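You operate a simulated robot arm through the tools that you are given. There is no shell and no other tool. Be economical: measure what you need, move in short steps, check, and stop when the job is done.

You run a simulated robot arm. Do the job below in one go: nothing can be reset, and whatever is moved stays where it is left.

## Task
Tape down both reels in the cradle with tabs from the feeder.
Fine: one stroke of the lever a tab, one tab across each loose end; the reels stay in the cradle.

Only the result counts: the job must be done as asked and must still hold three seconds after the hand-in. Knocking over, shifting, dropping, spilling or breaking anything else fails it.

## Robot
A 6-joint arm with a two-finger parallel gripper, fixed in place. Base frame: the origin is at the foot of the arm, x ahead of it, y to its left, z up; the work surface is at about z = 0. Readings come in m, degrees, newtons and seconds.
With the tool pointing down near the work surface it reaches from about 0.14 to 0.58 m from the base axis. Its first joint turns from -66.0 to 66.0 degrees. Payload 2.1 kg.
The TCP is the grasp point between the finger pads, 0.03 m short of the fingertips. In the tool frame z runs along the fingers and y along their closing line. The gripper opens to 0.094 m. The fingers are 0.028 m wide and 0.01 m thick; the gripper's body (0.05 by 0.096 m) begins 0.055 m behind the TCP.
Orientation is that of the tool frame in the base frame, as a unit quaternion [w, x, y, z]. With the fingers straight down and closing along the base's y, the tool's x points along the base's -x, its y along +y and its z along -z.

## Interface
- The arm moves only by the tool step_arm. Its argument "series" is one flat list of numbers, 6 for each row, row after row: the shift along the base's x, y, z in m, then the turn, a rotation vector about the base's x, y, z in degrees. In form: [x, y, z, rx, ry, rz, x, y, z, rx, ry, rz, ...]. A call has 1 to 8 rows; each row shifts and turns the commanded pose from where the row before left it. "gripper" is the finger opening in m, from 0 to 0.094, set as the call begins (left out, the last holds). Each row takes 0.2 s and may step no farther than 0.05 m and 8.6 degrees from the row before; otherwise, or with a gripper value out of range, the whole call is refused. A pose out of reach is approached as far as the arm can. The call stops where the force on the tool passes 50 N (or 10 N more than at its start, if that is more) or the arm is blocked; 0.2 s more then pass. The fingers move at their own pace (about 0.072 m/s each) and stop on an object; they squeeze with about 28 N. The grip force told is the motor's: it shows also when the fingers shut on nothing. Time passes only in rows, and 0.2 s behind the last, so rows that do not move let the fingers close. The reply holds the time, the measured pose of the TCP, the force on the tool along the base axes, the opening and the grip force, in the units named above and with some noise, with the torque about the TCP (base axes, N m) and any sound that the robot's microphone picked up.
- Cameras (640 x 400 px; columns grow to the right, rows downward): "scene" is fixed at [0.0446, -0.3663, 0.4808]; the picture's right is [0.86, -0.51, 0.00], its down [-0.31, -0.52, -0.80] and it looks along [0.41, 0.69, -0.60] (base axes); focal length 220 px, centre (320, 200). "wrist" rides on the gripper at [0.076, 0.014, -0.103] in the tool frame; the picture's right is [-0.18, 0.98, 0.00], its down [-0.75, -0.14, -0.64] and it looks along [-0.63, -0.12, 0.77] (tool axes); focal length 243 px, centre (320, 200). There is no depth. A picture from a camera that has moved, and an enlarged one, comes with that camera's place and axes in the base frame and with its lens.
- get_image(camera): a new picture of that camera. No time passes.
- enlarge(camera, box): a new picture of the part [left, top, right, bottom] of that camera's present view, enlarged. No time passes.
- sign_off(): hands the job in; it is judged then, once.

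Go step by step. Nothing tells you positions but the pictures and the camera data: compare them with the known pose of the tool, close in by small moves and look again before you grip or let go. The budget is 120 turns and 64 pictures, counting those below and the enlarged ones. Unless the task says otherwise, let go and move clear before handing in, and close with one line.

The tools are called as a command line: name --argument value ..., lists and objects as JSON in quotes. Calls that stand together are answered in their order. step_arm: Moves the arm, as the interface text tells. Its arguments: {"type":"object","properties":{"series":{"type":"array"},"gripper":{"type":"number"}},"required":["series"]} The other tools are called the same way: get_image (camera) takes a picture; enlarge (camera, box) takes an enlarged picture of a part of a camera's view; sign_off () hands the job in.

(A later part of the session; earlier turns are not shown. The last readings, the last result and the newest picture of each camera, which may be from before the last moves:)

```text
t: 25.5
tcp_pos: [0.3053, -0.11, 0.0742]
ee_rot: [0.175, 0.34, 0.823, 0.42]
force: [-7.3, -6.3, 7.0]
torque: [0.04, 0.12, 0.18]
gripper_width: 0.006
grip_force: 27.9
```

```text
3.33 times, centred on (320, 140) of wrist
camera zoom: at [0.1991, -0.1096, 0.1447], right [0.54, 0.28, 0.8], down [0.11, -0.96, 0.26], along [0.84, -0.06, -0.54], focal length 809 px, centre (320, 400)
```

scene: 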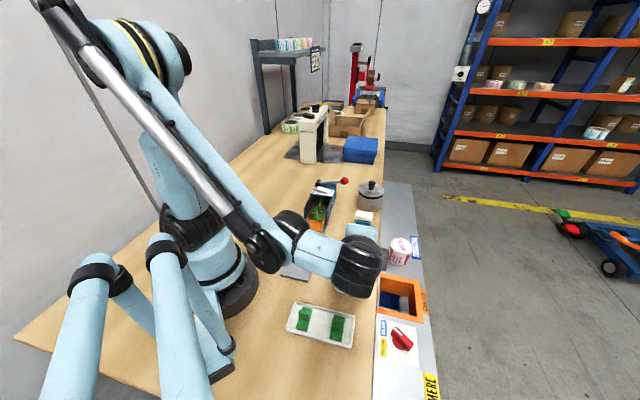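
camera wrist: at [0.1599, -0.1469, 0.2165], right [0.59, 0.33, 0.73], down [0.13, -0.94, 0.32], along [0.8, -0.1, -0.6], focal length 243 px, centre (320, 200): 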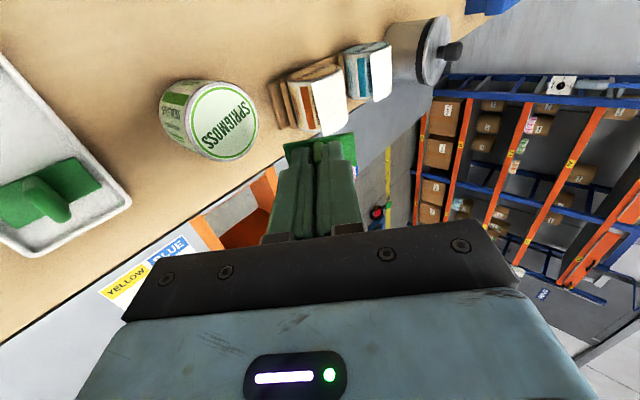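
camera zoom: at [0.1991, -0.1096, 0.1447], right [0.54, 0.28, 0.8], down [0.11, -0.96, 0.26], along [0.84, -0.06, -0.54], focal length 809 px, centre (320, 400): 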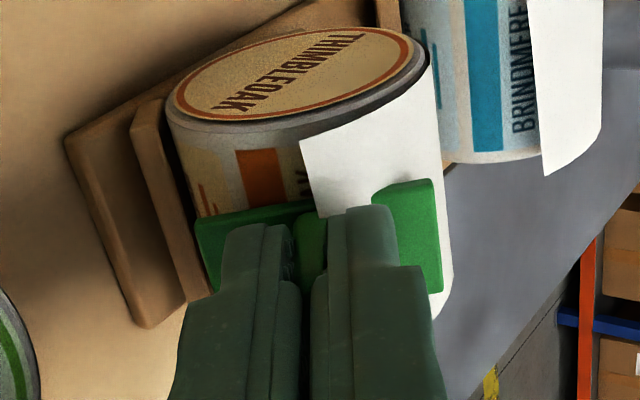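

I'll ease the fingers open slightly to test whether the tab is bonded now.

step_arm --series '[0, 0, 0, 0, 0, 0, 0, 0, 0, 0, 0, 0]' --gripper 0.014

enlarge --camera "wrist" --box '[260, 80, 380, 200]'

```text
t: 26.1
tcp_pos: [0.3051, -0.1115, 0.0732]
ee_rot: [0.175, 0.34, 0.823, 0.419]
force: [-0.7, 0.7, -0.9]
torque: [-0.01, 0.0, -0.01]
gripper_width: 0.0138
grip_force: 0.0
```

```text
3.33 times, centred on (320, 140) of wrist
camera zoom: at [0.1991, -0.1096, 0.1447], right [0.54, 0.28, 0.8], down [0.11, -0.96, 0.26], along [0.84, -0.06, -0.54], focal length 809 px, centre (320, 400)
```

zoom: 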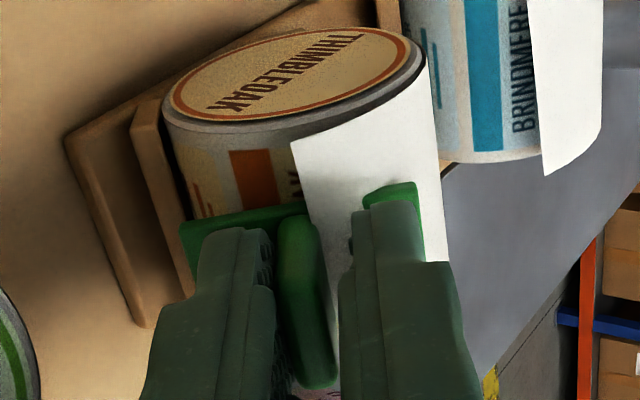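

The tab again follows the lower finger, so it is still not bonded. I'll regrip it, back away and study the flap and the tab's underside before trying a better spot.

step_arm --series '[0, 0, 0, 0, 0, 0, 0, 0, 0, 0, 0, 0]' --gripper 0

step_arm --series '[-0.0057, -0.0057, 0.0059, 0, 0, 0, -0.0114, -0.0114, 0.0118, 0, 0, 0, -0.0171, -0.0171, 0.0176, 0, 0, 0, -0.0171, -0.0171, 0.0176, 0, 0, 0, -0.0171, -0.0171, 0.0176, 0, 0, 0]'

enlarge --camera "wrist" --box '[250, 30, 410, 190]'

enlarge --camera "scene" --box '[325, 190, 405, 270]'

```text
t: 26.7
tcp_pos: [0.3045, -0.1101, 0.074]
ee_rot: [0.174, 0.342, 0.823, 0.42]
force: [0.4, -0.1, -0.2]
torque: [-0.01, 0.02, -0.01]
gripper_width: 0.0058
grip_force: 27.9
```

```text
t: 27.9
tcp_pos: [0.2515, -0.1714, 0.1451]
ee_rot: [0.175, 0.34, 0.823, 0.42]
force: [-0.2, 0.4, 0.1]
torque: [-0.02, -0.01, 0.0]
gripper_width: 0.006
grip_force: 27.9
out of reach, approached as far as the arm can: row 5
```

```text
2.50 times, centred on (330, 110) of wrist
camera zoom: at [0.147, -0.1702, 0.2157], right [0.54, 0.28, 0.8], down [0.11, -0.96, 0.26], along [0.84, -0.06, -0.55], focal length 606 px, centre (295, 425)
```

zoom: 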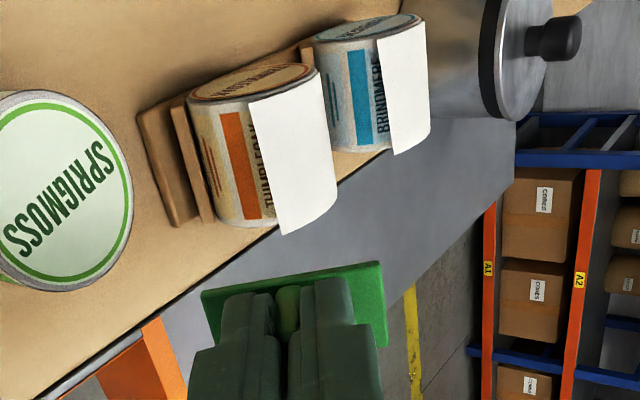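

```text
5.00 times, centred on (365, 230) of scene
camera zoom: at [0.0446, -0.3663, 0.4808], right [0.86, -0.51, 0.0], down [-0.31, -0.52, -0.8], along [0.41, 0.69, -0.6], focal length 1101 px, centre (95, 50)
```

zoom: 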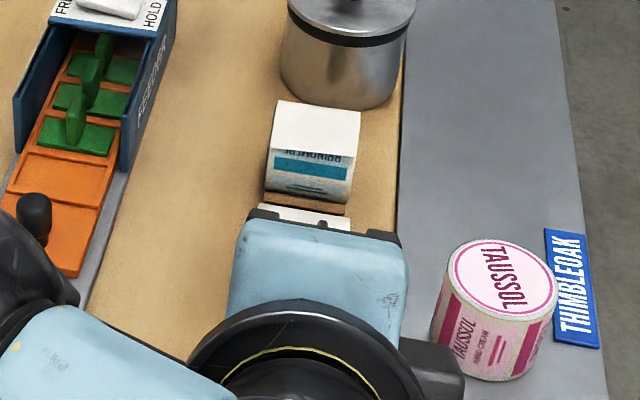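

The flap leaves the reel almost tangentially, so once pressed down its end should land further forward, near 60°. I'll lean 4° more and aim slightly further forward, staying clear of the SPRIGMOSS jar.

step_arm --series '[0.012, 0.012, -0.012, 2.83, -2.83, 0, 0.012, 0.012, -0.012, 0, 0, 0]'

```text
t: 28.5
tcp_pos: [0.2765, -0.1465, 0.1217]
ee_rot: [0.187, 0.334, 0.808, 0.449]
force: [0.3, -0.2, -0.2]
torque: [0.02, 0.03, 0.04]
gripper_width: 0.0059
grip_force: 28.2
```

step_arm --series '[0.0092, 0.0128, -0.0231, 0, 0, 0, 0.0091, 0.0128, -0.0231, 0, 0, 0]'

enlarge --camera "wrist" --box '[250, 60, 390, 200]'

```text
t: 29.1
tcp_pos: [0.2938, -0.1221, 0.0737]
ee_rot: [0.187, 0.335, 0.808, 0.448]
force: [-1.0, 0.5, 0.8]
torque: [-0.02, 0.03, -0.02]
gripper_width: 0.0056
grip_force: 28.2
```

```text
2.86 times, centred on (320, 130) of wrist
camera zoom: at [0.1855, -0.1238, 0.1392], right [0.5, 0.24, 0.83], down [0.09, -0.97, 0.22], along [0.86, -0.03, -0.5], focal length 693 px, centre (320, 400)
```

zoom: 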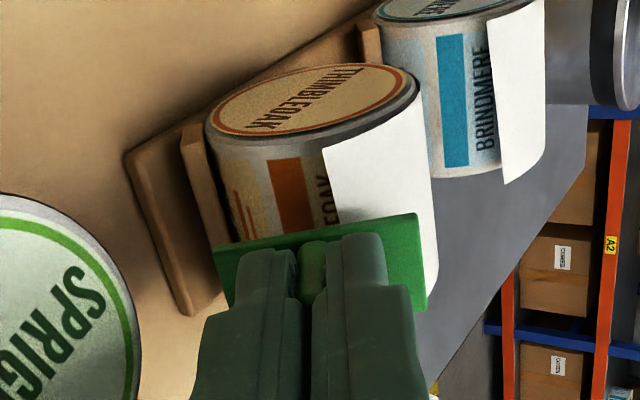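

The tab now sits about 5 mm forward of the lifted edge, where the end should land when pressed. I'll advance to contact.

step_arm --series '[0.0036, 0.0036, -0.0032, 0, 0, 0, 0.003, 0.003, -0.0026, 0, 0, 0]'

step_arm --series '[0.0012, 0.0012, -0.0011, 0, 0, 0, 0, 0, 0, 0, 0, 0]'

step_arm --series '[0.0012, 0.0012, -0.0011, 0, 0, 0, 0, 0, 0, 0, 0, 0]'

```text
t: 29.7
tcp_pos: [0.3017, -0.1165, 0.0701]
ee_rot: [0.186, 0.335, 0.808, 0.448]
force: [-0.2, -0.3, 0.1]
torque: [0.03, 0.0, 0.02]
gripper_width: 0.0059
grip_force: 28.1
```

```text
t: 30.3
tcp_pos: [0.3029, -0.1151, 0.0691]
ee_rot: [0.185, 0.335, 0.808, 0.448]
force: [0.5, -0.4, -0.6]
torque: [-0.04, -0.01, -0.01]
gripper_width: 0.0059
grip_force: 27.8
out of reach, approached as far as the arm can: row 1
```

```text
t: 30.9
tcp_pos: [0.3054, -0.115, 0.0692]
ee_rot: [0.185, 0.335, 0.808, 0.448]
force: [0.3, 0.1, 0.7]
torque: [0.02, -0.01, -0.03]
gripper_width: 0.0059
grip_force: 28.1
```

step_arm --series '[0.0012, 0.0012, -0.0011, 0, 0, 0, 0, 0, 0, 0, 0, 0]'

step_arm --series '[0.0012, 0.0012, -0.0011, 0, 0, 0, 0, 0, 0, 0, 0, 0]'

step_arm --series '[0.0012, 0.0012, -0.0011, 0, 0, 0, 0, 0, 0, 0, 0, 0]'

```text
t: 31.5
tcp_pos: [0.3065, -0.1146, 0.0688]
ee_rot: [0.187, 0.335, 0.807, 0.449]
force: [-14.4, -9.9, 11.2]
torque: [0.17, 0.16, 0.33]
gripper_width: 0.006
grip_force: 28.4
```

```text
t: 32.1
tcp_pos: [0.3082, -0.1131, 0.0686]
ee_rot: [0.187, 0.334, 0.808, 0.448]
force: [-13.3, -12.3, 13.3]
torque: [-0.15, -0.26, -0.45]
gripper_width: 0.006
grip_force: 27.8
out of reach, approached as far as the arm can: row 1
```

```text
t: 32.7
tcp_pos: [0.3095, -0.1104, 0.0683]
ee_rot: [0.186, 0.335, 0.808, 0.448]
force: [-11.3, -10.6, 12.5]
torque: [0.2, 0.1, 0.35]
gripper_width: 0.0058
grip_force: 28.0
```

step_arm --series '[0, 0, 0, 0, 0, 0, 0, 0, 0, 0, 0, 0, 0, 0, 0, 0, 0, 0]'

enlarge --camera "wrist" --box '[250, 60, 390, 200]'

```text
t: 33.5
tcp_pos: [0.3098, -0.1111, 0.0686]
ee_rot: [0.185, 0.334, 0.808, 0.448]
force: [-5.6, -6.2, 6.1]
torque: [-0.08, -0.15, -0.21]
gripper_width: 0.0059
grip_force: 27.9
```

```text
2.86 times, centred on (320, 130) of wrist
camera zoom: at [0.2003, -0.1141, 0.1345], right [0.5, 0.24, 0.83], down [0.1, -0.97, 0.22], along [0.86, -0.03, -0.51], focal length 693 px, centre (320, 400)
```

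zoom: 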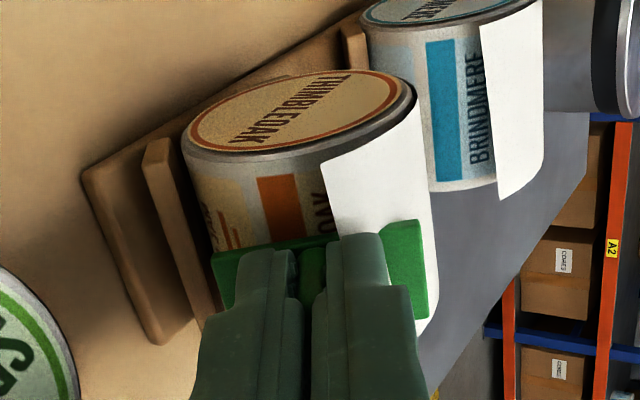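

The force may have saturated because the reel was climbing the rear cheek of the cradle: at this tilt my push is more sideways than down. I'll back off and check that the reel sits properly, then press from more above.

step_arm --series '[-0.003, -0.003, 0.0027, 0, 0, 0, -0.006, -0.006, 0.0054, 0, 0, 0, -0.006, -0.006, 0.0054, 0, 0, 0, -0.006, -0.006, 0.0054, 0, 0, 0, -0.006, -0.006, 0.01, -2.83, 2.83, 0]'

get_image --camera "wrist"

```text
t: 34.7
tcp_pos: [0.2812, -0.1387, 0.0964]
ee_rot: [0.175, 0.34, 0.823, 0.42]
force: [-0.3, 0.3, -0.6]
torque: [-0.02, -0.03, 0.01]
gripper_width: 0.0059
grip_force: 27.9
```

```text
15 pictures are left
camera wrist: at [0.1756, -0.1374, 0.1674], right [0.54, 0.28, 0.8], down [0.11, -0.96, 0.26], along [0.84, -0.06, -0.55], focal length 243 px, centre (320, 200)
```

wrist: 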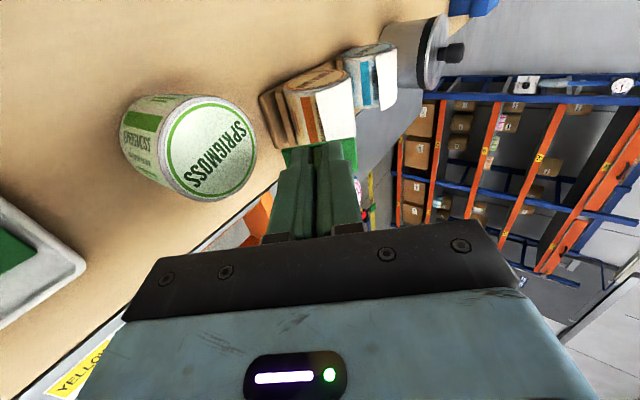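

Everything is still seated. I'll reduce the tilt to about 40° so the push drives the reel into its V, and shift along the reel axis so the tab is centred, since it sits about 8 mm toward the far side in the grip.

step_arm --series '[0.003, 0.011, 0.006, -4.95, 4.95, 0, 0.0035, 0.012, 0.006, -4.95, 4.95, 0, 0.0055, 0.005, -0.01, 0, 0, 0, 0.0052, 0.0049, -0.0085, 0, 0, 0, 0, 0, 0, 0, 0, 0]'

enlarge --camera "wrist" --box '[250, 60, 390, 200]'

```text
t: 35.9
tcp_pos: [0.2989, -0.1052, 0.0918]
ee_rot: [0.132, 0.358, 0.868, 0.316]
force: [-0.4, -0.1, -0.8]
torque: [-0.01, 0.01, 0.0]
gripper_width: 0.0061
grip_force: 28.0
```

```text
2.86 times, centred on (320, 130) of wrist
camera zoom: at [0.2071, -0.0909, 0.1775], right [0.66, 0.4, 0.63], down [0.16, -0.9, 0.4], along [0.73, -0.16, -0.66], focal length 693 px, centre (320, 400)
```

zoom: 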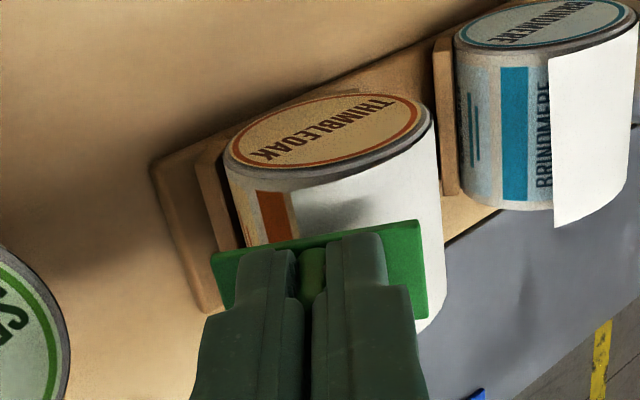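

Now the flap lies under the tab with its edge near the tab's middle, which looks right. I'll advance gently along the tool axis.

step_arm --series '[0.0018, 0.0018, -0.0031, 0, 0, 0, 0.0014, 0.0014, -0.0023, 0, 0, 0, 0, 0, 0, 0, 0, 0]'

step_arm --series '[0.0009, 0.0009, -0.0015, 0, 0, 0, 0, 0, 0, 0, 0, 0]'

step_arm --series '[0.0007, 0.0007, -0.0012, 0, 0, 0, 0, 0, 0, 0, 0, 0]'

```text
t: 36.7
tcp_pos: [0.3011, -0.103, 0.0859]
ee_rot: [0.132, 0.36, 0.868, 0.317]
force: [-0.1, 0.6, -0.2]
torque: [-0.06, -0.01, 0.02]
gripper_width: 0.0059
grip_force: 27.9
```

```text
t: 37.3
tcp_pos: [0.3032, -0.101, 0.0838]
ee_rot: [0.132, 0.359, 0.868, 0.316]
force: [0.5, 0.3, 0.0]
torque: [0.0, -0.01, 0.02]
gripper_width: 0.0059
grip_force: 27.5
```

```text
t: 37.9
tcp_pos: [0.3042, -0.1015, 0.0827]
ee_rot: [0.132, 0.359, 0.868, 0.316]
force: [-0.8, -0.8, -0.4]
torque: [-0.04, -0.02, 0.01]
gripper_width: 0.0059
grip_force: 28.0
```

step_arm --series '[0.0007, 0.0007, -0.0012, 0, 0, 0, 0, 0, 0, 0, 0, 0]'

step_arm --series '[0.0007, 0.0007, -0.0012, 0, 0, 0, 0, 0, 0, 0, 0, 0]'

step_arm --series '[0.0006, 0.0006, -0.001, 0, 0, 0, 0, 0, 0, 0, 0, 0]'

```text
t: 38.5
tcp_pos: [0.3042, -0.1006, 0.0793]
ee_rot: [0.133, 0.36, 0.868, 0.316]
force: [-0.4, -0.3, -0.2]
torque: [-0.02, 0.03, 0.0]
gripper_width: 0.0059
grip_force: 28.0
```

```text
t: 39.1
tcp_pos: [0.3047, -0.0986, 0.0806]
ee_rot: [0.131, 0.359, 0.868, 0.316]
force: [-0.7, -0.2, 0.4]
torque: [0.01, -0.02, -0.02]
gripper_width: 0.006
grip_force: 27.8
```

```text
t: 39.7
tcp_pos: [0.3059, -0.0997, 0.0801]
ee_rot: [0.132, 0.359, 0.868, 0.316]
force: [-0.3, -0.1, -0.3]
torque: [-0.01, 0.01, 0.01]
gripper_width: 0.0058
grip_force: 28.2
```

step_arm --series '[0.0006, 0.0006, -0.001, 0, 0, 0, 0, 0, 0, 0, 0, 0]'

step_arm --series '[0.0006, 0.0006, -0.001, 0, 0, 0, 0, 0, 0, 0, 0, 0]'

step_arm --series '[0.0006, 0.0006, -0.001, 0, 0, 0, 0, 0, 0, 0, 0, 0]'

```text
t: 40.3
tcp_pos: [0.3059, -0.097, 0.0772]
ee_rot: [0.132, 0.36, 0.868, 0.317]
force: [-0.2, 0.9, -0.6]
torque: [-0.01, -0.03, -0.01]
gripper_width: 0.0059
grip_force: 27.7
```

```text
t: 40.9
tcp_pos: [0.3065, -0.0979, 0.0765]
ee_rot: [0.132, 0.36, 0.867, 0.317]
force: [-8.4, -6.3, 13.8]
torque: [0.02, 0.02, 0.09]
gripper_width: 0.0058
grip_force: 28.2
```

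```text
t: 41.5
tcp_pos: [0.3081, -0.0981, 0.0768]
ee_rot: [0.132, 0.36, 0.868, 0.317]
force: [-15.0, -15.6, 27.8]
torque: [-0.17, -0.18, -0.24]
gripper_width: 0.0063
grip_force: 28.0
```

Firm contact at 35 N, directed into the V. I'll dwell a moment, then look.

step_arm --series '[0, 0, 0, 0, 0, 0, 0, 0, 0, 0, 0, 0, 0, 0, 0, 0, 0, 0, 0, 0, 0, 0, 0, 0]'

enlarge --camera "wrist" --box '[250, 60, 390, 200]'

```text
t: 42.5
tcp_pos: [0.3071, -0.0973, 0.0756]
ee_rot: [0.132, 0.36, 0.868, 0.316]
force: [-15.0, -16.1, 25.4]
torque: [-0.2, -0.17, -0.25]
gripper_width: 0.0061
grip_force: 27.6
```

```text
2.86 times, centred on (320, 130) of wrist
camera zoom: at [0.2157, -0.0824, 0.1627], right [0.66, 0.4, 0.63], down [0.16, -0.9, 0.4], along [0.73, -0.16, -0.66], focal length 693 px, centre (320, 400)
```

zoom: 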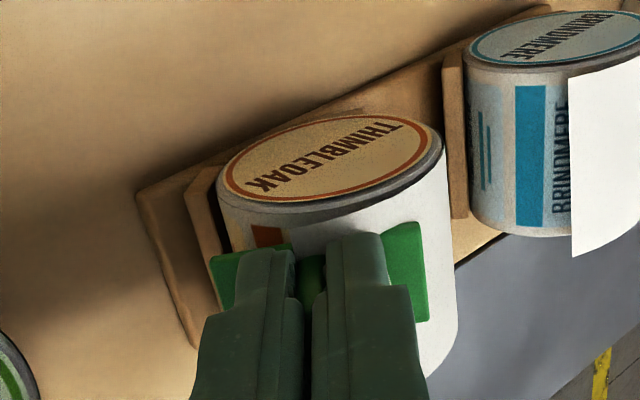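

The flap now lies flat on the reel with the tab across it. I'll open the fingers slightly and check that the tab stays.

step_arm --series '[0, 0, 0, 0, 0, 0, 0, 0, 0, 0, 0, 0]' --gripper 0.018

enlarge --camera "wrist" --box '[250, 60, 390, 200]'

```text
t: 43.1
tcp_pos: [0.3068, -0.0963, 0.0761]
ee_rot: [0.131, 0.358, 0.868, 0.318]
force: [-4.8, -4.9, 8.4]
torque: [-0.05, -0.07, -0.08]
gripper_width: 0.0147
grip_force: 0.1
```

```text
2.86 times, centred on (320, 130) of wrist
camera zoom: at [0.2157, -0.082, 0.1627], right [0.66, 0.4, 0.63], down [0.17, -0.9, 0.4], along [0.73, -0.16, -0.66], focal length 693 px, centre (320, 400)
```

zoom: 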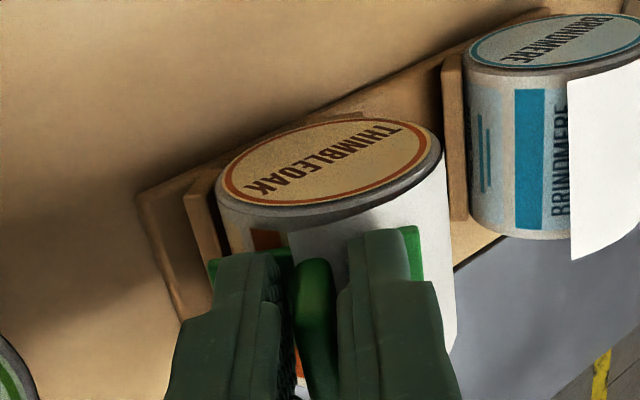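

The fin stays centred between the pads. I'll back off a few millimetres and then further, checking that the tab stays put.

step_arm --series '[-0.0014, -0.0014, 0.0023, 0, 0, 0, -0.0014, -0.0014, 0.0023, 0, 0, 0, 0, 0, 0, 0, 0, 0]' --gripper 0.022

enlarge --camera "wrist" --box '[250, 60, 390, 200]'

```text
t: 43.9
tcp_pos: [0.3043, -0.0993, 0.0819]
ee_rot: [0.132, 0.358, 0.868, 0.317]
force: [0.5, -0.1, 0.2]
torque: [0.02, -0.02, -0.02]
gripper_width: 0.0221
grip_force: 0.1
```

```text
2.86 times, centred on (320, 130) of wrist
camera zoom: at [0.2129, -0.085, 0.1675], right [0.66, 0.4, 0.63], down [0.16, -0.9, 0.4], along [0.73, -0.16, -0.66], focal length 693 px, centre (320, 400)
```

zoom: 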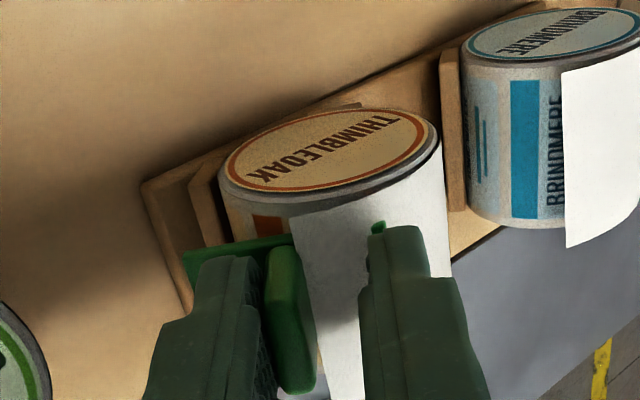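

The tab slid to the lower finger again once released, so it still isn't bonding here. I'll regrip at once; the remaining untried spot is where the flap end would land if laid down, about 62° round and centred along the reel.

step_arm --series '[0, 0, 0, 0, 0, 0, 0, 0, 0, 0, 0, 0]' --gripper 0

step_arm --series '[-0.009, -0.009, 0.0153, 0, 0, 0, -0.009, -0.009, 0.0153, 0, 0, 0]'

get_image --camera "wrist"

```text
t: 44.5
tcp_pos: [0.3056, -0.0997, 0.0811]
ee_rot: [0.132, 0.359, 0.868, 0.317]
force: [-0.2, -1.1, 0.8]
torque: [0.0, -0.01, -0.03]
gripper_width: 0.0059
grip_force: 27.8
```

```text
t: 45.1
tcp_pos: [0.2863, -0.1176, 0.1121]
ee_rot: [0.131, 0.36, 0.868, 0.317]
force: [0.7, -0.5, 0.0]
torque: [0.02, 0.02, 0.01]
gripper_width: 0.0061
grip_force: 27.8
```

```text
10 pictures are left
camera wrist: at [0.1945, -0.1029, 0.1985], right [0.66, 0.4, 0.63], down [0.16, -0.9, 0.4], along [0.73, -0.16, -0.66], focal length 243 px, centre (320, 200)
```

wrist: 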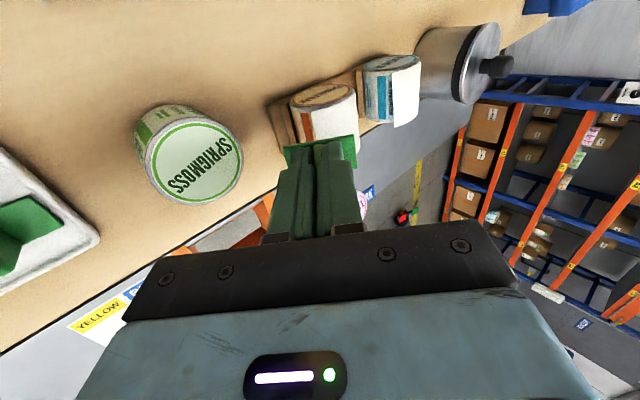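

I have the tab again. I'll lean back to 58° with the tab centred near 64° round the reel and mid-width, then touch gently.

step_arm --series '[-0.005, -0.006, -0.006, 4.24, -4.24, 0, -0.005, -0.006, -0.007, 4.24, -4.24, 0, -0.0049, -0.0063, -0.0076, 4.24, -4.24, 0, 0.0101, 0.0102, -0.009, 0, 0, 0, 0.0102, 0.0102, -0.009, 0, 0, 0, 0, 0, 0, 0, 0, 0]'

enlarge --camera "wrist" --box '[250, 60, 390, 200]'

```text
t: 46.5
tcp_pos: [0.2918, -0.1164, 0.0734]
ee_rot: [0.185, 0.335, 0.808, 0.447]
force: [-0.5, -0.1, 0.6]
torque: [-0.07, 0.01, -0.01]
gripper_width: 0.0059
grip_force: 27.5
```

```text
2.86 times, centred on (320, 130) of wrist
camera zoom: at [0.1834, -0.1188, 0.1389], right [0.5, 0.24, 0.83], down [0.1, -0.97, 0.22], along [0.86, -0.03, -0.51], focal length 693 px, centre (320, 400)
```

zoom: 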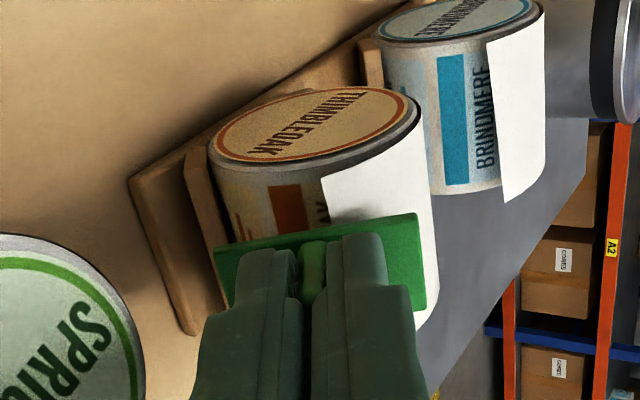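

step_arm --series '[0.003, 0.003, -0.0027, 0, 0, 0, 0.0024, 0.0024, -0.0021, 0, 0, 0, 0, 0, 0, 0, 0, 0]'

step_arm --series '[0.0007, 0.0007, -0.0006, 0, 0, 0, 0, 0, 0, 0, 0, 0]'

step_arm --series '[0.0007, 0.0007, -0.0006, 0, 0, 0, 0, 0, 0, 0, 0, 0]'

step_arm --series '[0.0007, 0.0007, -0.0006, 0, 0, 0, 0, 0, 0, 0, 0, 0]'

```text
t: 47.3
tcp_pos: [0.2994, -0.1123, 0.0727]
ee_rot: [0.186, 0.334, 0.808, 0.448]
force: [-0.3, 0.0, -0.7]
torque: [-0.03, -0.02, -0.02]
gripper_width: 0.0059
grip_force: 27.9
out of reach, approached as far as the arm can: row 1
```

```text
t: 47.9
tcp_pos: [0.3005, -0.1128, 0.0732]
ee_rot: [0.186, 0.335, 0.808, 0.448]
force: [0.2, -0.4, 0.0]
torque: [-0.02, 0.02, 0.02]
gripper_width: 0.0058
grip_force: 27.6
```

```text
t: 48.5
tcp_pos: [0.3005, -0.1137, 0.0722]
ee_rot: [0.186, 0.336, 0.808, 0.448]
force: [0.1, -0.1, -0.8]
torque: [0.01, -0.03, -0.02]
gripper_width: 0.0061
grip_force: 28.4
out of reach, approached as far as the arm can: row 1
```

```text
t: 49.1
tcp_pos: [0.3008, -0.1124, 0.0712]
ee_rot: [0.185, 0.335, 0.808, 0.448]
force: [-0.6, -0.3, 0.0]
torque: [-0.03, 0.01, 0.0]
gripper_width: 0.0056
grip_force: 27.9
```

At this tilt the arm hits its reach limit before contact. I'll ease the lean to 54° and instead slide the tab forward along its own length, so its middle still sits near 64°.

step_arm --series '[-0.0053, 0.0007, 0.0026, -2.83, 2.83, 0, 0, 0, 0, 0, 0, 0]'

step_arm --series '[0.0023, 0.0023, -0.0024, 0, 0, 0, 0.0011, 0.0011, -0.0012, 0, 0, 0, 0, 0, 0, 0, 0, 0]'

step_arm --series '[0.0007, 0.0007, -0.0007, 0, 0, 0, 0, 0, 0, 0, 0, 0]'

step_arm --series '[0.0006, 0.0006, -0.0006, 0, 0, 0, 0, 0, 0, 0, 0, 0]'

```text
t: 49.7
tcp_pos: [0.2958, -0.1114, 0.0746]
ee_rot: [0.174, 0.341, 0.823, 0.419]
force: [-0.1, -0.4, -0.2]
torque: [0.0, 0.03, -0.01]
gripper_width: 0.0059
grip_force: 28.0
```

```text
t: 50.5
tcp_pos: [0.2993, -0.1071, 0.071]
ee_rot: [0.174, 0.341, 0.823, 0.42]
force: [-2.7, -2.1, 3.6]
torque: [-0.03, -0.03, -0.07]
gripper_width: 0.0058
grip_force: 28.0
```

```text
t: 51.1
tcp_pos: [0.299, -0.1076, 0.0702]
ee_rot: [0.175, 0.341, 0.823, 0.42]
force: [-13.9, -11.6, 14.6]
torque: [-0.15, -0.34, -0.44]
gripper_width: 0.006
grip_force: 28.0
```

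```text
t: 51.7
tcp_pos: [0.2997, -0.1072, 0.0697]
ee_rot: [0.174, 0.342, 0.823, 0.419]
force: [-12.0, -11.8, 12.5]
torque: [-0.17, -0.25, -0.42]
gripper_width: 0.0059
grip_force: 28.1
```

Contact at 22 N again. Instead of a picture I'll test for a bond by pulling back slightly with the grip closed and reading the force.

step_arm --series '[0, 0, 0, 0, 0, 0, 0, 0, 0, 0, 0, 0, 0, 0, 0, 0, 0, 0, 0, 0, 0, 0, 0, 0]'

step_arm --series '[-0.0014, -0.0014, 0.0015, 0, 0, 0, 0, 0, 0, 0, 0, 0]'

```text
t: 52.7
tcp_pos: [0.2994, -0.1066, 0.0698]
ee_rot: [0.175, 0.341, 0.822, 0.42]
force: [-7.6, -7.6, 7.5]
torque: [-0.07, -0.08, -0.16]
gripper_width: 0.0058
grip_force: 28.5
```

```text
t: 53.3
tcp_pos: [0.2995, -0.1073, 0.0715]
ee_rot: [0.175, 0.341, 0.823, 0.42]
force: [0.0, 0.1, -0.4]
torque: [0.02, 0.0, -0.01]
gripper_width: 0.006
grip_force: 28.1
```

There is no bond at this spot, and this pull test costs no pictures. I'll try 46–48°, right at the tip's lower-estimate angle, the same way.

step_arm --series '[-0.0046, -0.0046, 0.0047, 0, 0, 0, 0.0074, 0.0069, 0.0074, -5.66, 5.66, 0, 0, 0, 0, 0, 0, 0]'

step_arm --series '[0.0025, 0.0025, -0.0035, 0, 0, 0, 0.0013, 0.0013, -0.0017, 0, 0, 0, 0, 0, 0, 0, 0, 0]'

step_arm --series '[0.0008, 0.0008, -0.001, 0, 0, 0, 0, 0, 0, 0, 0, 0]'

step_arm --series '[0.0006, 0.0006, -0.0008, 0, 0, 0, 0, 0, 0, 0, 0, 0]'

step_arm --series '[0.0005, 0.0005, -0.0007, 0, 0, 0, 0, 0, 0, 0, 0, 0]'

```text
t: 54.1
tcp_pos: [0.3023, -0.1062, 0.0825]
ee_rot: [0.15, 0.352, 0.851, 0.361]
force: [0.6, -0.1, -0.3]
torque: [-0.02, -0.02, 0.0]
gripper_width: 0.0059
grip_force: 27.8
```

```text
t: 54.9
tcp_pos: [0.3049, -0.1018, 0.0784]
ee_rot: [0.151, 0.352, 0.85, 0.361]
force: [-3.2, -2.6, 4.6]
torque: [-0.11, -0.06, -0.13]
gripper_width: 0.0056
grip_force: 28.5
```

```text
t: 55.5
tcp_pos: [0.3063, -0.1012, 0.0774]
ee_rot: [0.152, 0.352, 0.85, 0.362]
force: [-10.4, -10.7, 15.7]
torque: [-0.42, -0.27, -0.46]
gripper_width: 0.0059
grip_force: 27.9
```

```text
t: 56.1
tcp_pos: [0.3069, -0.1004, 0.0751]
ee_rot: [0.151, 0.351, 0.851, 0.361]
force: [-10.0, -10.6, 15.5]
torque: [-0.39, -0.25, -0.4]
gripper_width: 0.0057
grip_force: 28.2
```

```text
t: 56.7
tcp_pos: [0.3074, -0.099, 0.0746]
ee_rot: [0.15, 0.351, 0.85, 0.362]
force: [-13.6, -14.3, 20.9]
torque: [0.22, 0.38, 0.35]
gripper_width: 0.0057
grip_force: 28.0
```

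step_arm --series '[0.0005, 0.0005, -0.0007, 0, 0, 0, 0, 0, 0, 0, 0, 0, 0, 0, 0, 0, 0, 0, 0, 0, 0, 0, 0, 0]'

step_arm --series '[-0.0018, -0.0018, 0.0025, 0, 0, 0, 0, 0, 0, 0, 0, 0]'

enlarge --camera "wrist" --box '[250, 60, 390, 200]'

```text
t: 57.7
tcp_pos: [0.3068, -0.1003, 0.0754]
ee_rot: [0.151, 0.352, 0.85, 0.361]
force: [-22.2, -21.6, 32.3]
torque: [-0.61, -0.31, -0.6]
gripper_width: 0.0058
grip_force: 27.7
```

```text
t: 58.3
tcp_pos: [0.3068, -0.1, 0.077]
ee_rot: [0.151, 0.351, 0.851, 0.361]
force: [-0.7, 0.1, 0.1]
torque: [0.03, 0.0, 0.0]
gripper_width: 0.0061
grip_force: 27.9
```

```text
2.86 times, centred on (320, 130) of wrist
camera zoom: at [0.2086, -0.0922, 0.1576], right [0.61, 0.35, 0.71], down [0.14, -0.93, 0.34], along [0.78, -0.11, -0.62], focal length 693 px, centre (320, 400)
```

zoom: 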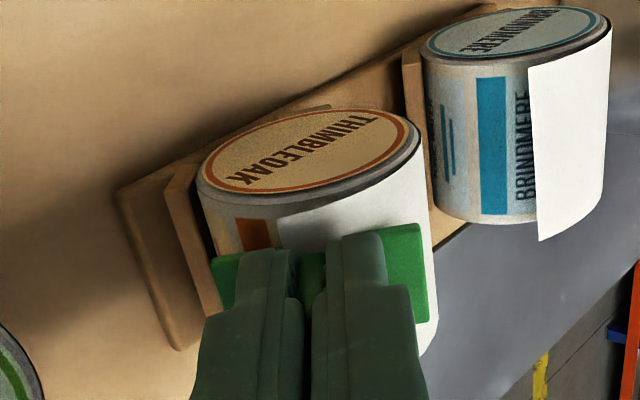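

No bond at 46° either. I'll scan upward along the flap, next at 30°, since the tab is long enough to cover the edge from there too.

step_arm --series '[-0.0041, -0.0041, 0.0056, 0, 0, 0, 0.0058, 0.0058, 0.006, -5.66, 5.66, 0, 0.0058, 0.0057, 0.0059, -5.66, 5.66, 0, 0, 0, 0, 0, 0, 0]'

step_arm --series '[0.0016, 0.0016, -0.0039, 0, 0, 0, 0.0007, 0.0007, -0.0017, 0, 0, 0, 0, 0, 0, 0, 0, 0]'

step_arm --series '[0.0004, 0.0004, -0.0011, 0, 0, 0, 0, 0, 0, 0, 0, 0]'

step_arm --series '[0.0004, 0.0004, -0.0009, 0, 0, 0, 0, 0, 0, 0, 0, 0]'

```text
t: 59.3
tcp_pos: [0.3151, -0.0947, 0.095]
ee_rot: [0.099, 0.369, 0.892, 0.239]
force: [-0.6, -0.5, -0.7]
torque: [0.03, 0.01, 0.01]
gripper_width: 0.0058
grip_force: 28.0
```

```text
t: 60.1
tcp_pos: [0.3154, -0.0912, 0.089]
ee_rot: [0.101, 0.369, 0.892, 0.239]
force: [0.5, -0.1, -0.3]
torque: [-0.01, -0.01, -0.01]
gripper_width: 0.0061
grip_force: 28.1
```

```text
t: 60.7
tcp_pos: [0.3155, -0.0908, 0.0878]
ee_rot: [0.1, 0.369, 0.892, 0.24]
force: [0.3, -0.7, -0.4]
torque: [0.03, 0.02, -0.03]
gripper_width: 0.0061
grip_force: 28.6
```

```text
t: 61.3
tcp_pos: [0.3173, -0.0914, 0.0864]
ee_rot: [0.1, 0.37, 0.892, 0.24]
force: [-0.8, -1.5, 1.2]
torque: [-0.01, -0.03, 0.0]
gripper_width: 0.0062
grip_force: 28.1
```

step_arm --series '[0.0004, 0.0004, -0.0009, 0, 0, 0, 0, 0, 0, 0, 0, 0]'

step_arm --series '[0.0003, 0.0003, -0.0007, 0, 0, 0, 0, 0, 0, 0, 0, 0, 0, 0, 0, 0, 0, 0, 0, 0, 0, 0, 0, 0, 0, 0, 0, 0, 0, 0]'

step_arm --series '[-0.0011, -0.0011, 0.0027, 0, 0, 0, 0, 0, 0, 0, 0, 0]'

```text
t: 61.9
tcp_pos: [0.3189, -0.0902, 0.0869]
ee_rot: [0.101, 0.37, 0.892, 0.24]
force: [-8.0, -6.9, 20.9]
torque: [-0.24, -0.46, -0.3]
gripper_width: 0.0058
grip_force: 28.1
```

```text
t: 63.1
tcp_pos: [0.3173, -0.0901, 0.0859]
ee_rot: [0.1, 0.369, 0.892, 0.24]
force: [-13.9, -14.4, 38.0]
torque: [-0.36, -0.7, -0.38]
gripper_width: 0.0058
grip_force: 28.2
```

```text
t: 63.7
tcp_pos: [0.3161, -0.0899, 0.0877]
ee_rot: [0.1, 0.369, 0.892, 0.239]
force: [-1.0, -0.3, 0.0]
torque: [0.03, 0.03, -0.02]
gripper_width: 0.0059
grip_force: 27.7
```

No bond here either. The torque shows contact at the tab's far edge, so the tab isn't seated flush against the reel. I'll set it down near the top of the reel where it is stable, let go so it settles flat, look, and regrip it centred.

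step_arm --series '[-0.0028, -0.0028, 0.0069, 0, 0, 0, 0.005, 0.0046, 0.0035, -4.24, 4.24, 0, 0.005, 0.0046, 0.0025, -4.24, 4.24, 0, 0.005, 0.0046, 0.0015, -4.24, 4.24, 0, 0, 0, 0, 0, 0, 0]'

step_arm --series '[0.0006, 0.0006, -0.004, 0, 0, 0, 0.0003, 0.0003, -0.002, 0, 0, 0, 0, 0, 0, 0, 0, 0]'

step_arm --series '[0.0002, 0.0002, -0.0012, 0, 0, 0, 0, 0, 0, 0, 0, 0]'

step_arm --series '[0.0002, 0.0002, -0.001, 0, 0, 0, 0, 0, 0, 0, 0, 0]'

```text
t: 64.9
tcp_pos: [0.3284, -0.0796, 0.1024]
ee_rot: [0.041, 0.381, 0.919, 0.097]
force: [-0.3, -0.3, 0.6]
torque: [0.02, 0.01, 0.01]
gripper_width: 0.0058
grip_force: 27.6
```

```text
t: 65.7
tcp_pos: [0.3292, -0.079, 0.0964]
ee_rot: [0.04, 0.38, 0.919, 0.097]
force: [-0.3, 0.1, -0.7]
torque: [-0.02, -0.01, 0.01]
gripper_width: 0.0059
grip_force: 28.1
```

```text
t: 66.3
tcp_pos: [0.3298, -0.0778, 0.0958]
ee_rot: [0.041, 0.38, 0.919, 0.097]
force: [-0.4, -0.1, -0.5]
torque: [-0.02, 0.02, -0.01]
gripper_width: 0.0058
grip_force: 28.3
```

```text
t: 66.9
tcp_pos: [0.3302, -0.0788, 0.0946]
ee_rot: [0.041, 0.38, 0.919, 0.097]
force: [0.9, -0.2, -0.3]
torque: [-0.01, 0.02, -0.02]
gripper_width: 0.0058
grip_force: 28.2
```

step_arm --series '[0.0002, 0.0002, -0.001, 0, 0, 0, 0, 0, 0, 0, 0, 0]'

step_arm --series '[0.0002, 0.0002, -0.001, 0, 0, 0, 0, 0, 0, 0, 0, 0]'

step_arm --series '[0.0001, 0.0001, -0.0007, 0, 0, 0, 0, 0, 0, 0, 0, 0]'

```text
t: 67.5
tcp_pos: [0.3315, -0.0782, 0.0933]
ee_rot: [0.041, 0.38, 0.919, 0.097]
force: [-0.8, -1.0, 3.1]
torque: [-0.06, -0.05, -0.02]
gripper_width: 0.0056
grip_force: 27.9
```

```text
t: 68.1
tcp_pos: [0.3315, -0.078, 0.093]
ee_rot: [0.041, 0.381, 0.919, 0.097]
force: [-8.1, -2.6, 37.5]
torque: [-0.39, -0.3, -0.1]
gripper_width: 0.0062
grip_force: 28.3
```

```text
t: 68.4
tcp_pos: [0.3296, -0.0791, 0.0935]
ee_rot: [0.04, 0.38, 0.919, 0.097]
force: [-5.2, -0.7, 20.1]
torque: [-0.09, -0.08, -0.03]
gripper_width: 0.0061
grip_force: 28.2
stopped in row 1: the force on the tool passed its limit (the readings are from after the stop); the commanded pose is now the measured one
```

step_arm --series '[0, 0, 0.0005, 0, 0, 0, 0, 0, 0, 0, 0, 0, 0, 0, 0, 0, 0, 0]'

step_arm --series '[0, 0, 0.0004, 0, 0, 0, 0, 0, 0, 0, 0, 0, 0, 0, 0, 0, 0, 0, 0, 0, 0, 0, 0, 0]' --gripper 0.026

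step_arm --series '[-0.002, -0.002, 0.01, 0, 0, 0, -0.004, -0.004, 0.02, 0, 0, 0, -0.006, -0.006, 0.028, 0, 0, 0, 0, 0, 0, 0, 0, 0]'

enlarge --camera "wrist" --box '[250, 60, 390, 200]'

```text
t: 69.2
tcp_pos: [0.3308, -0.0775, 0.0924]
ee_rot: [0.041, 0.381, 0.919, 0.097]
force: [-1.2, -1.2, 8.6]
torque: [-0.03, 0.06, -0.01]
gripper_width: 0.0058
grip_force: 28.0
```

```text
t: 70.2
tcp_pos: [0.3309, -0.0783, 0.0937]
ee_rot: [0.04, 0.38, 0.919, 0.097]
force: [-0.3, -0.7, 0.2]
torque: [0.01, 0.0, -0.03]
gripper_width: 0.026
grip_force: 0.1
```

```text
t: 71.2
tcp_pos: [0.3186, -0.09, 0.1513]
ee_rot: [0.04, 0.381, 0.919, 0.098]
force: [0.0, -0.2, 1.0]
torque: [-0.03, -0.02, 0.0]
gripper_width: 0.0259
grip_force: 0.1
```

```text
2.86 times, centred on (320, 130) of wrist
camera zoom: at [0.2604, -0.0414, 0.2543], right [0.81, 0.55, 0.21], down [0.34, -0.73, 0.6], along [0.48, -0.41, -0.77], focal length 693 px, centre (320, 400)
```

zoom: 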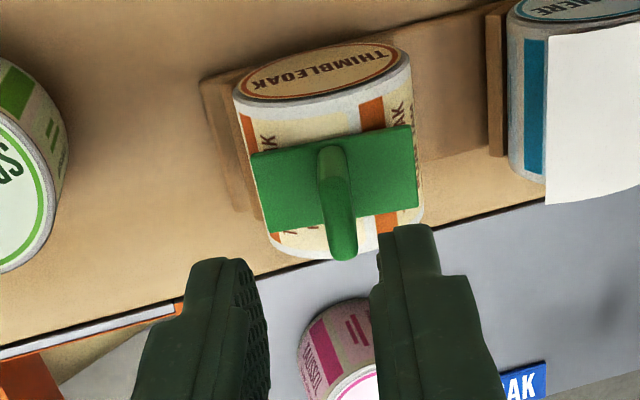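

The loose end is now laid down and the tab sits flat across it on the orange reel, untouched by the fingers, so it bonded at about 12° tilt. I'll leave it, close the gripper and go back to the lever for the second stroke.

step_arm --series '[0, 0.015, 0.02, -4.24, 4.24, 0, 0, 0.015, 0.02, -4.24, 4.24, 0, 0.0094, 0.0155, -0.0013, 0, 0, 7.5, 0.0094, 0.0155, -0.0013, 0, 0, 7.5, 0.0094, 0.0155, -0.0013, 0, 0, 7.5, 0.0094, 0.0155, -0.0013, 0, 0, 7.5, 0.0094, 0.0155, -0.0013, 0, 0, 7.5, 0.0094, 0.0155, -0.0013, 0, 0, 7.5]' --gripper 0

step_arm --series '[0.0094, 0.0155, -0.0013, 0, 0, 7.5, 0.0094, 0.0155, -0.0013, 0, 0, 7.5, 0.0094, 0.0155, -0.0013, 0, 0, 7.5, 0.0094, 0.0155, -0.0013, 0, 0, 7.5, 0.0094, 0.0155, -0.0013, 0, 0, 7.5, 0.0094, 0.0155, -0.0013, 0, 0, 7.5, 0, 0, 0, 0, 0, 0]'

get_image --camera "scene"

```text
t: 73.0
tcp_pos: [0.3752, 0.0333, 0.1826]
ee_rot: [0.0, -0.002, 1.0, 0.001]
force: [1.2, -0.1, -0.6]
torque: [0.0, 0.0, -0.01]
gripper_width: 0.0001
grip_force: 28.3
```

```text
t: 74.6
tcp_pos: [0.4318, 0.127, 0.1744]
ee_rot: [0.0, -0.384, 0.924, 0.0]
force: [0.7, -0.5, -0.2]
torque: [0.0, 0.0, 0.03]
gripper_width: 0.0001
grip_force: 27.9
```

```text
6 pictures are left
```

scene: 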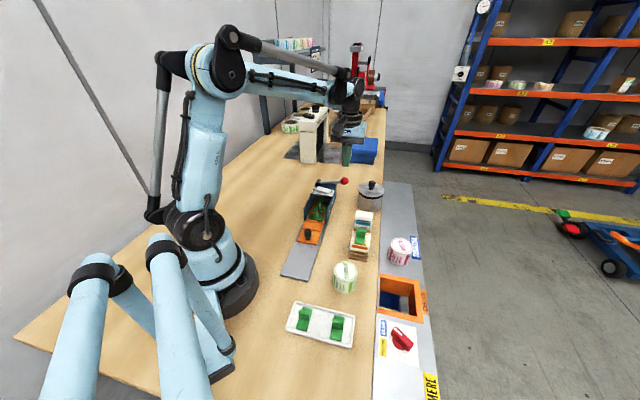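

The arm is over the ball and the tab sits on the orange reel. I'll make the second stroke to its end stop and lift off.

step_arm --series '[0, 0, -0.03, 0, 0, 0, 0, 0, -0.012, 0, 0, 0, 0, 0, -0.006, 0, 0, 0, 0, 0, -0.006, 0, 0, 0, 0, 0, -0.006, 0, 0, 0, 0, 0, -0.006, 0, 0, 0]'

step_arm --series '[0, 0, 0.01, 0, 0, 0, 0, 0, 0.02, 0, 0, 0, 0, 0, 0.04, 0, 0, 0, 0, 0, 0, 0, 0, 0]'

enlarge --camera "scene" --box '[285, 170, 395, 260]'

```text
t: 76.0
tcp_pos: [0.4322, 0.1253, 0.1113]
ee_rot: [0.0, -0.382, 0.924, 0.0]
force: [3.4, -2.5, 36.6]
torque: [-0.09, -0.21, 0.07]
gripper_width: 0.0001
grip_force: 28.2
```

```text
t: 77.0
tcp_pos: [0.431, 0.1251, 0.1802]
ee_rot: [-0.001, -0.383, 0.924, 0.0]
force: [-0.5, 0.6, 0.2]
torque: [-0.01, 0.0, 0.0]
gripper_width: 0.0
grip_force: 27.4
```

```text
4.44 times, centred on (340, 215) of scene
camera zoom: at [0.0446, -0.3663, 0.4808], right [0.86, -0.51, 0.0], down [-0.31, -0.52, -0.8], along [0.41, 0.69, -0.6], focal length 979 px, centre (231, 133)
```

zoom: 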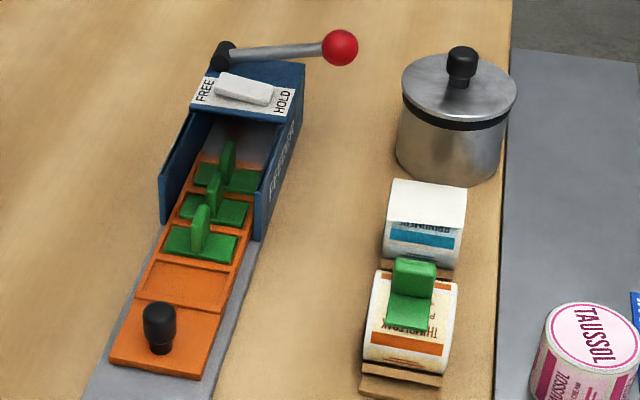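

The orange reel is clearly taped: flap down, tab across. The second tab has advanced to the same pickup spot as the first, so I'll go above it with the same opening.

step_arm --series '[-0.0315, -0.0131, 0, 0, 0, 0, -0.0315, -0.0131, 0, 0, 0, 0, -0.0315, -0.0131, 0, 0, 0, 0, -0.0315, -0.0131, 0, 0, 0, 0, -0.0315, -0.013, 0, 0, 0, 0, 0, 0, -0.04, 0, 0, 0, 0, 0, -0.04, 0, 0, 0, 0, 0, 0, 0, 0, 0]' --gripper 0.026

enlarge --camera "wrist" --box '[260, 80, 390, 210]'

```text
t: 78.8
tcp_pos: [0.2733, 0.0605, 0.0987]
ee_rot: [-0.001, -0.383, 0.924, 0.001]
force: [0.3, 0.2, 0.5]
torque: [0.01, -0.03, 0.02]
gripper_width: 0.0259
grip_force: 0.1
```

```text
3.08 times, centred on (325, 145) of wrist
camera zoom: at [0.2108, 0.0171, 0.2009], right [-0.56, 0.83, 0.0], down [0.63, 0.43, 0.64], along [0.53, 0.36, -0.77], focal length 746 px, centre (305, 369)
```

zoom: 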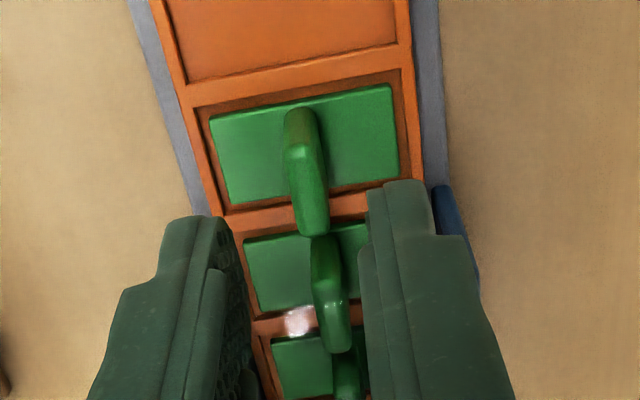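

It lines up as before, about 1 mm off. I'll correct that, go down a little deeper than last time and grip.

step_arm --series '[0.0014, 0, -0.02, 0, 0, 0, 0, 0, -0.015, 0, 0, 0, 0, 0, -0.005, 0, 0, 0, 0, 0, -0.004, 0, 0, 0, 0, 0, 0, 0, 0, 0]'

step_arm --series '[0, 0, 0, 0, 0, 0, 0, 0, 0, 0, 0, 0, 0, 0, 0, 0, 0, 0]' --gripper 0

step_arm --series '[0, 0, 0.005, 0, 0, 0, 0, 0, 0.01, 0, 0, 0, 0, 0, 0.025, 0, 0, 0, 0, 0, 0.04, 0, 0, 0, 0, 0, 0.04, 0, 0, 0]'

```text
t: 80.0
tcp_pos: [0.2752, 0.0614, 0.0549]
ee_rot: [-0.001, -0.383, 0.924, 0.001]
force: [0.2, 0.6, -0.5]
torque: [0.01, 0.0, 0.0]
gripper_width: 0.026
grip_force: 0.1
```

```text
t: 80.8
tcp_pos: [0.2755, 0.0605, 0.0551]
ee_rot: [-0.001, -0.383, 0.924, 0.0]
force: [0.3, 0.8, 0.0]
torque: [-0.01, -0.02, 0.0]
gripper_width: 0.0059
grip_force: 27.9
```

```text
t: 82.0
tcp_pos: [0.2751, 0.0604, 0.1756]
ee_rot: [-0.001, -0.383, 0.924, 0.001]
force: [0.1, 0.1, 0.4]
torque: [0.01, -0.03, 0.0]
gripper_width: 0.0055
grip_force: 27.8
```

The second tab is gripped. I'll carry it to above the blue reel, turning −90° and then leaning 12°, to repeat the placement that worked.

step_arm --series '[0.0099, -0.0068, 0, 0, 0, -7.5, 0.0099, -0.0068, 0, 0, 0, -7.5, 0.0099, -0.0068, 0, 0, 0, -7.5, 0.0099, -0.0068, 0, 0, 0, -7.5, 0.0099, -0.0068, 0, 0, 0, -7.5, 0.0099, -0.0068, 0, 0, 0, -7.5, 0.0099, -0.0068, 0, 0, 0, -7.5, 0.0099, -0.0068, 0, 0, 0, -7.5]'

step_arm --series '[0.0099, -0.0068, 0, 0, 0, -7.5, 0.0099, -0.0068, 0, 0, 0, -7.5, 0.0099, -0.0068, 0, 0, 0, -7.5, 0.0099, -0.0068, 0, 0, 0, -7.5, 0, 0, -0.01, 4.24, -4.24, 0, 0, 0, -0.01, 4.24, -4.24, 0, 0, 0, 0, 0, 0, 0]'

```text
t: 83.8
tcp_pos: [0.3554, 0.006, 0.1769]
ee_rot: [0.0, 0.13, 0.991, 0.002]
force: [-0.9, 0.5, 0.3]
torque: [-0.04, -0.01, -0.02]
gripper_width: 0.006
grip_force: 27.9
```

```text
t: 85.4
tcp_pos: [0.3947, -0.0207, 0.156]
ee_rot: [0.04, 0.38, 0.919, 0.098]
force: [0.1, -0.7, 0.2]
torque: [-0.02, 0.02, 0.0]
gripper_width: 0.0061
grip_force: 27.5
```

step_arm --series '[0, 0, -0.025, 0, 0, 0, -0.0005, -0.0008, -0.018, 0, 0, 0, 0, 0, 0, 0, 0, 0]'

enlarge --camera "wrist" --box '[230, 40, 390, 200]'

```text
t: 86.2
tcp_pos: [0.3933, -0.0206, 0.1126]
ee_rot: [0.041, 0.381, 0.919, 0.097]
force: [-0.4, -0.1, -0.7]
torque: [-0.04, 0.01, 0.02]
gripper_width: 0.0062
grip_force: 27.9
```

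```text
2.50 times, centred on (310, 120) of wrist
camera zoom: at [0.3353, 0.027, 0.215], right [0.81, 0.55, 0.21], down [0.34, -0.73, 0.6], along [0.48, -0.41, -0.77], focal length 606 px, centre (345, 400)
```

zoom: 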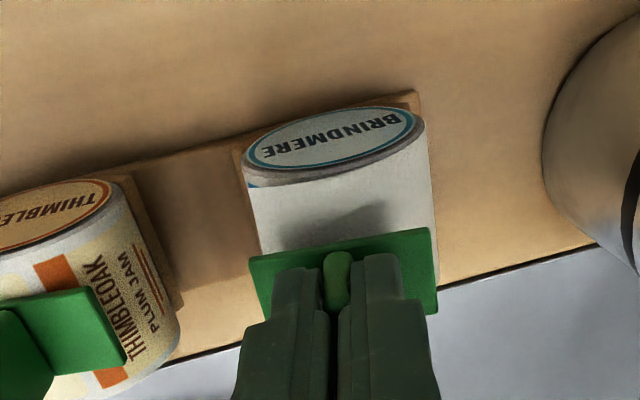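

The tab is centred over the blue reel exactly as it was over the orange one. I'll lower it along the tool axis to contact.

step_arm --series '[0.0012, 0.0012, -0.0078, 0, 0, 0, 0.0006, 0.0006, -0.0039, 0, 0, 0, 0, 0, 0, 0, 0, 0]'

step_arm --series '[0.0002, 0.0002, -0.0013, 0, 0, 0, 0, 0, 0, 0, 0, 0]'

step_arm --series '[0.0002, 0.0002, -0.001, 0, 0, 0, 0, 0, 0, 0, 0, 0]'

step_arm --series '[0.0002, 0.0002, -0.001, 0, 0, 0, 0, 0, 0, 0, 0, 0]'

```text
t: 87.0
tcp_pos: [0.3955, -0.0197, 0.102]
ee_rot: [0.04, 0.38, 0.919, 0.098]
force: [-0.2, -0.4, 0.2]
torque: [-0.02, -0.01, 0.01]
gripper_width: 0.0061
grip_force: 27.8
```

```text
t: 87.6
tcp_pos: [0.3962, -0.0186, 0.0997]
ee_rot: [0.041, 0.381, 0.919, 0.098]
force: [-0.3, -0.3, -0.2]
torque: [-0.02, 0.05, 0.01]
gripper_width: 0.0058
grip_force: 27.9
```

```text
t: 88.2
tcp_pos: [0.396, -0.0199, 0.0996]
ee_rot: [0.041, 0.379, 0.919, 0.098]
force: [1.0, 0.4, 0.7]
torque: [-0.01, 0.0, 0.01]
gripper_width: 0.0063
grip_force: 28.0
```

```text
t: 88.8
tcp_pos: [0.3964, -0.0194, 0.0974]
ee_rot: [0.04, 0.38, 0.919, 0.098]
force: [-0.6, -0.5, 3.1]
torque: [-0.07, -0.03, -0.03]
gripper_width: 0.006
grip_force: 27.8
```

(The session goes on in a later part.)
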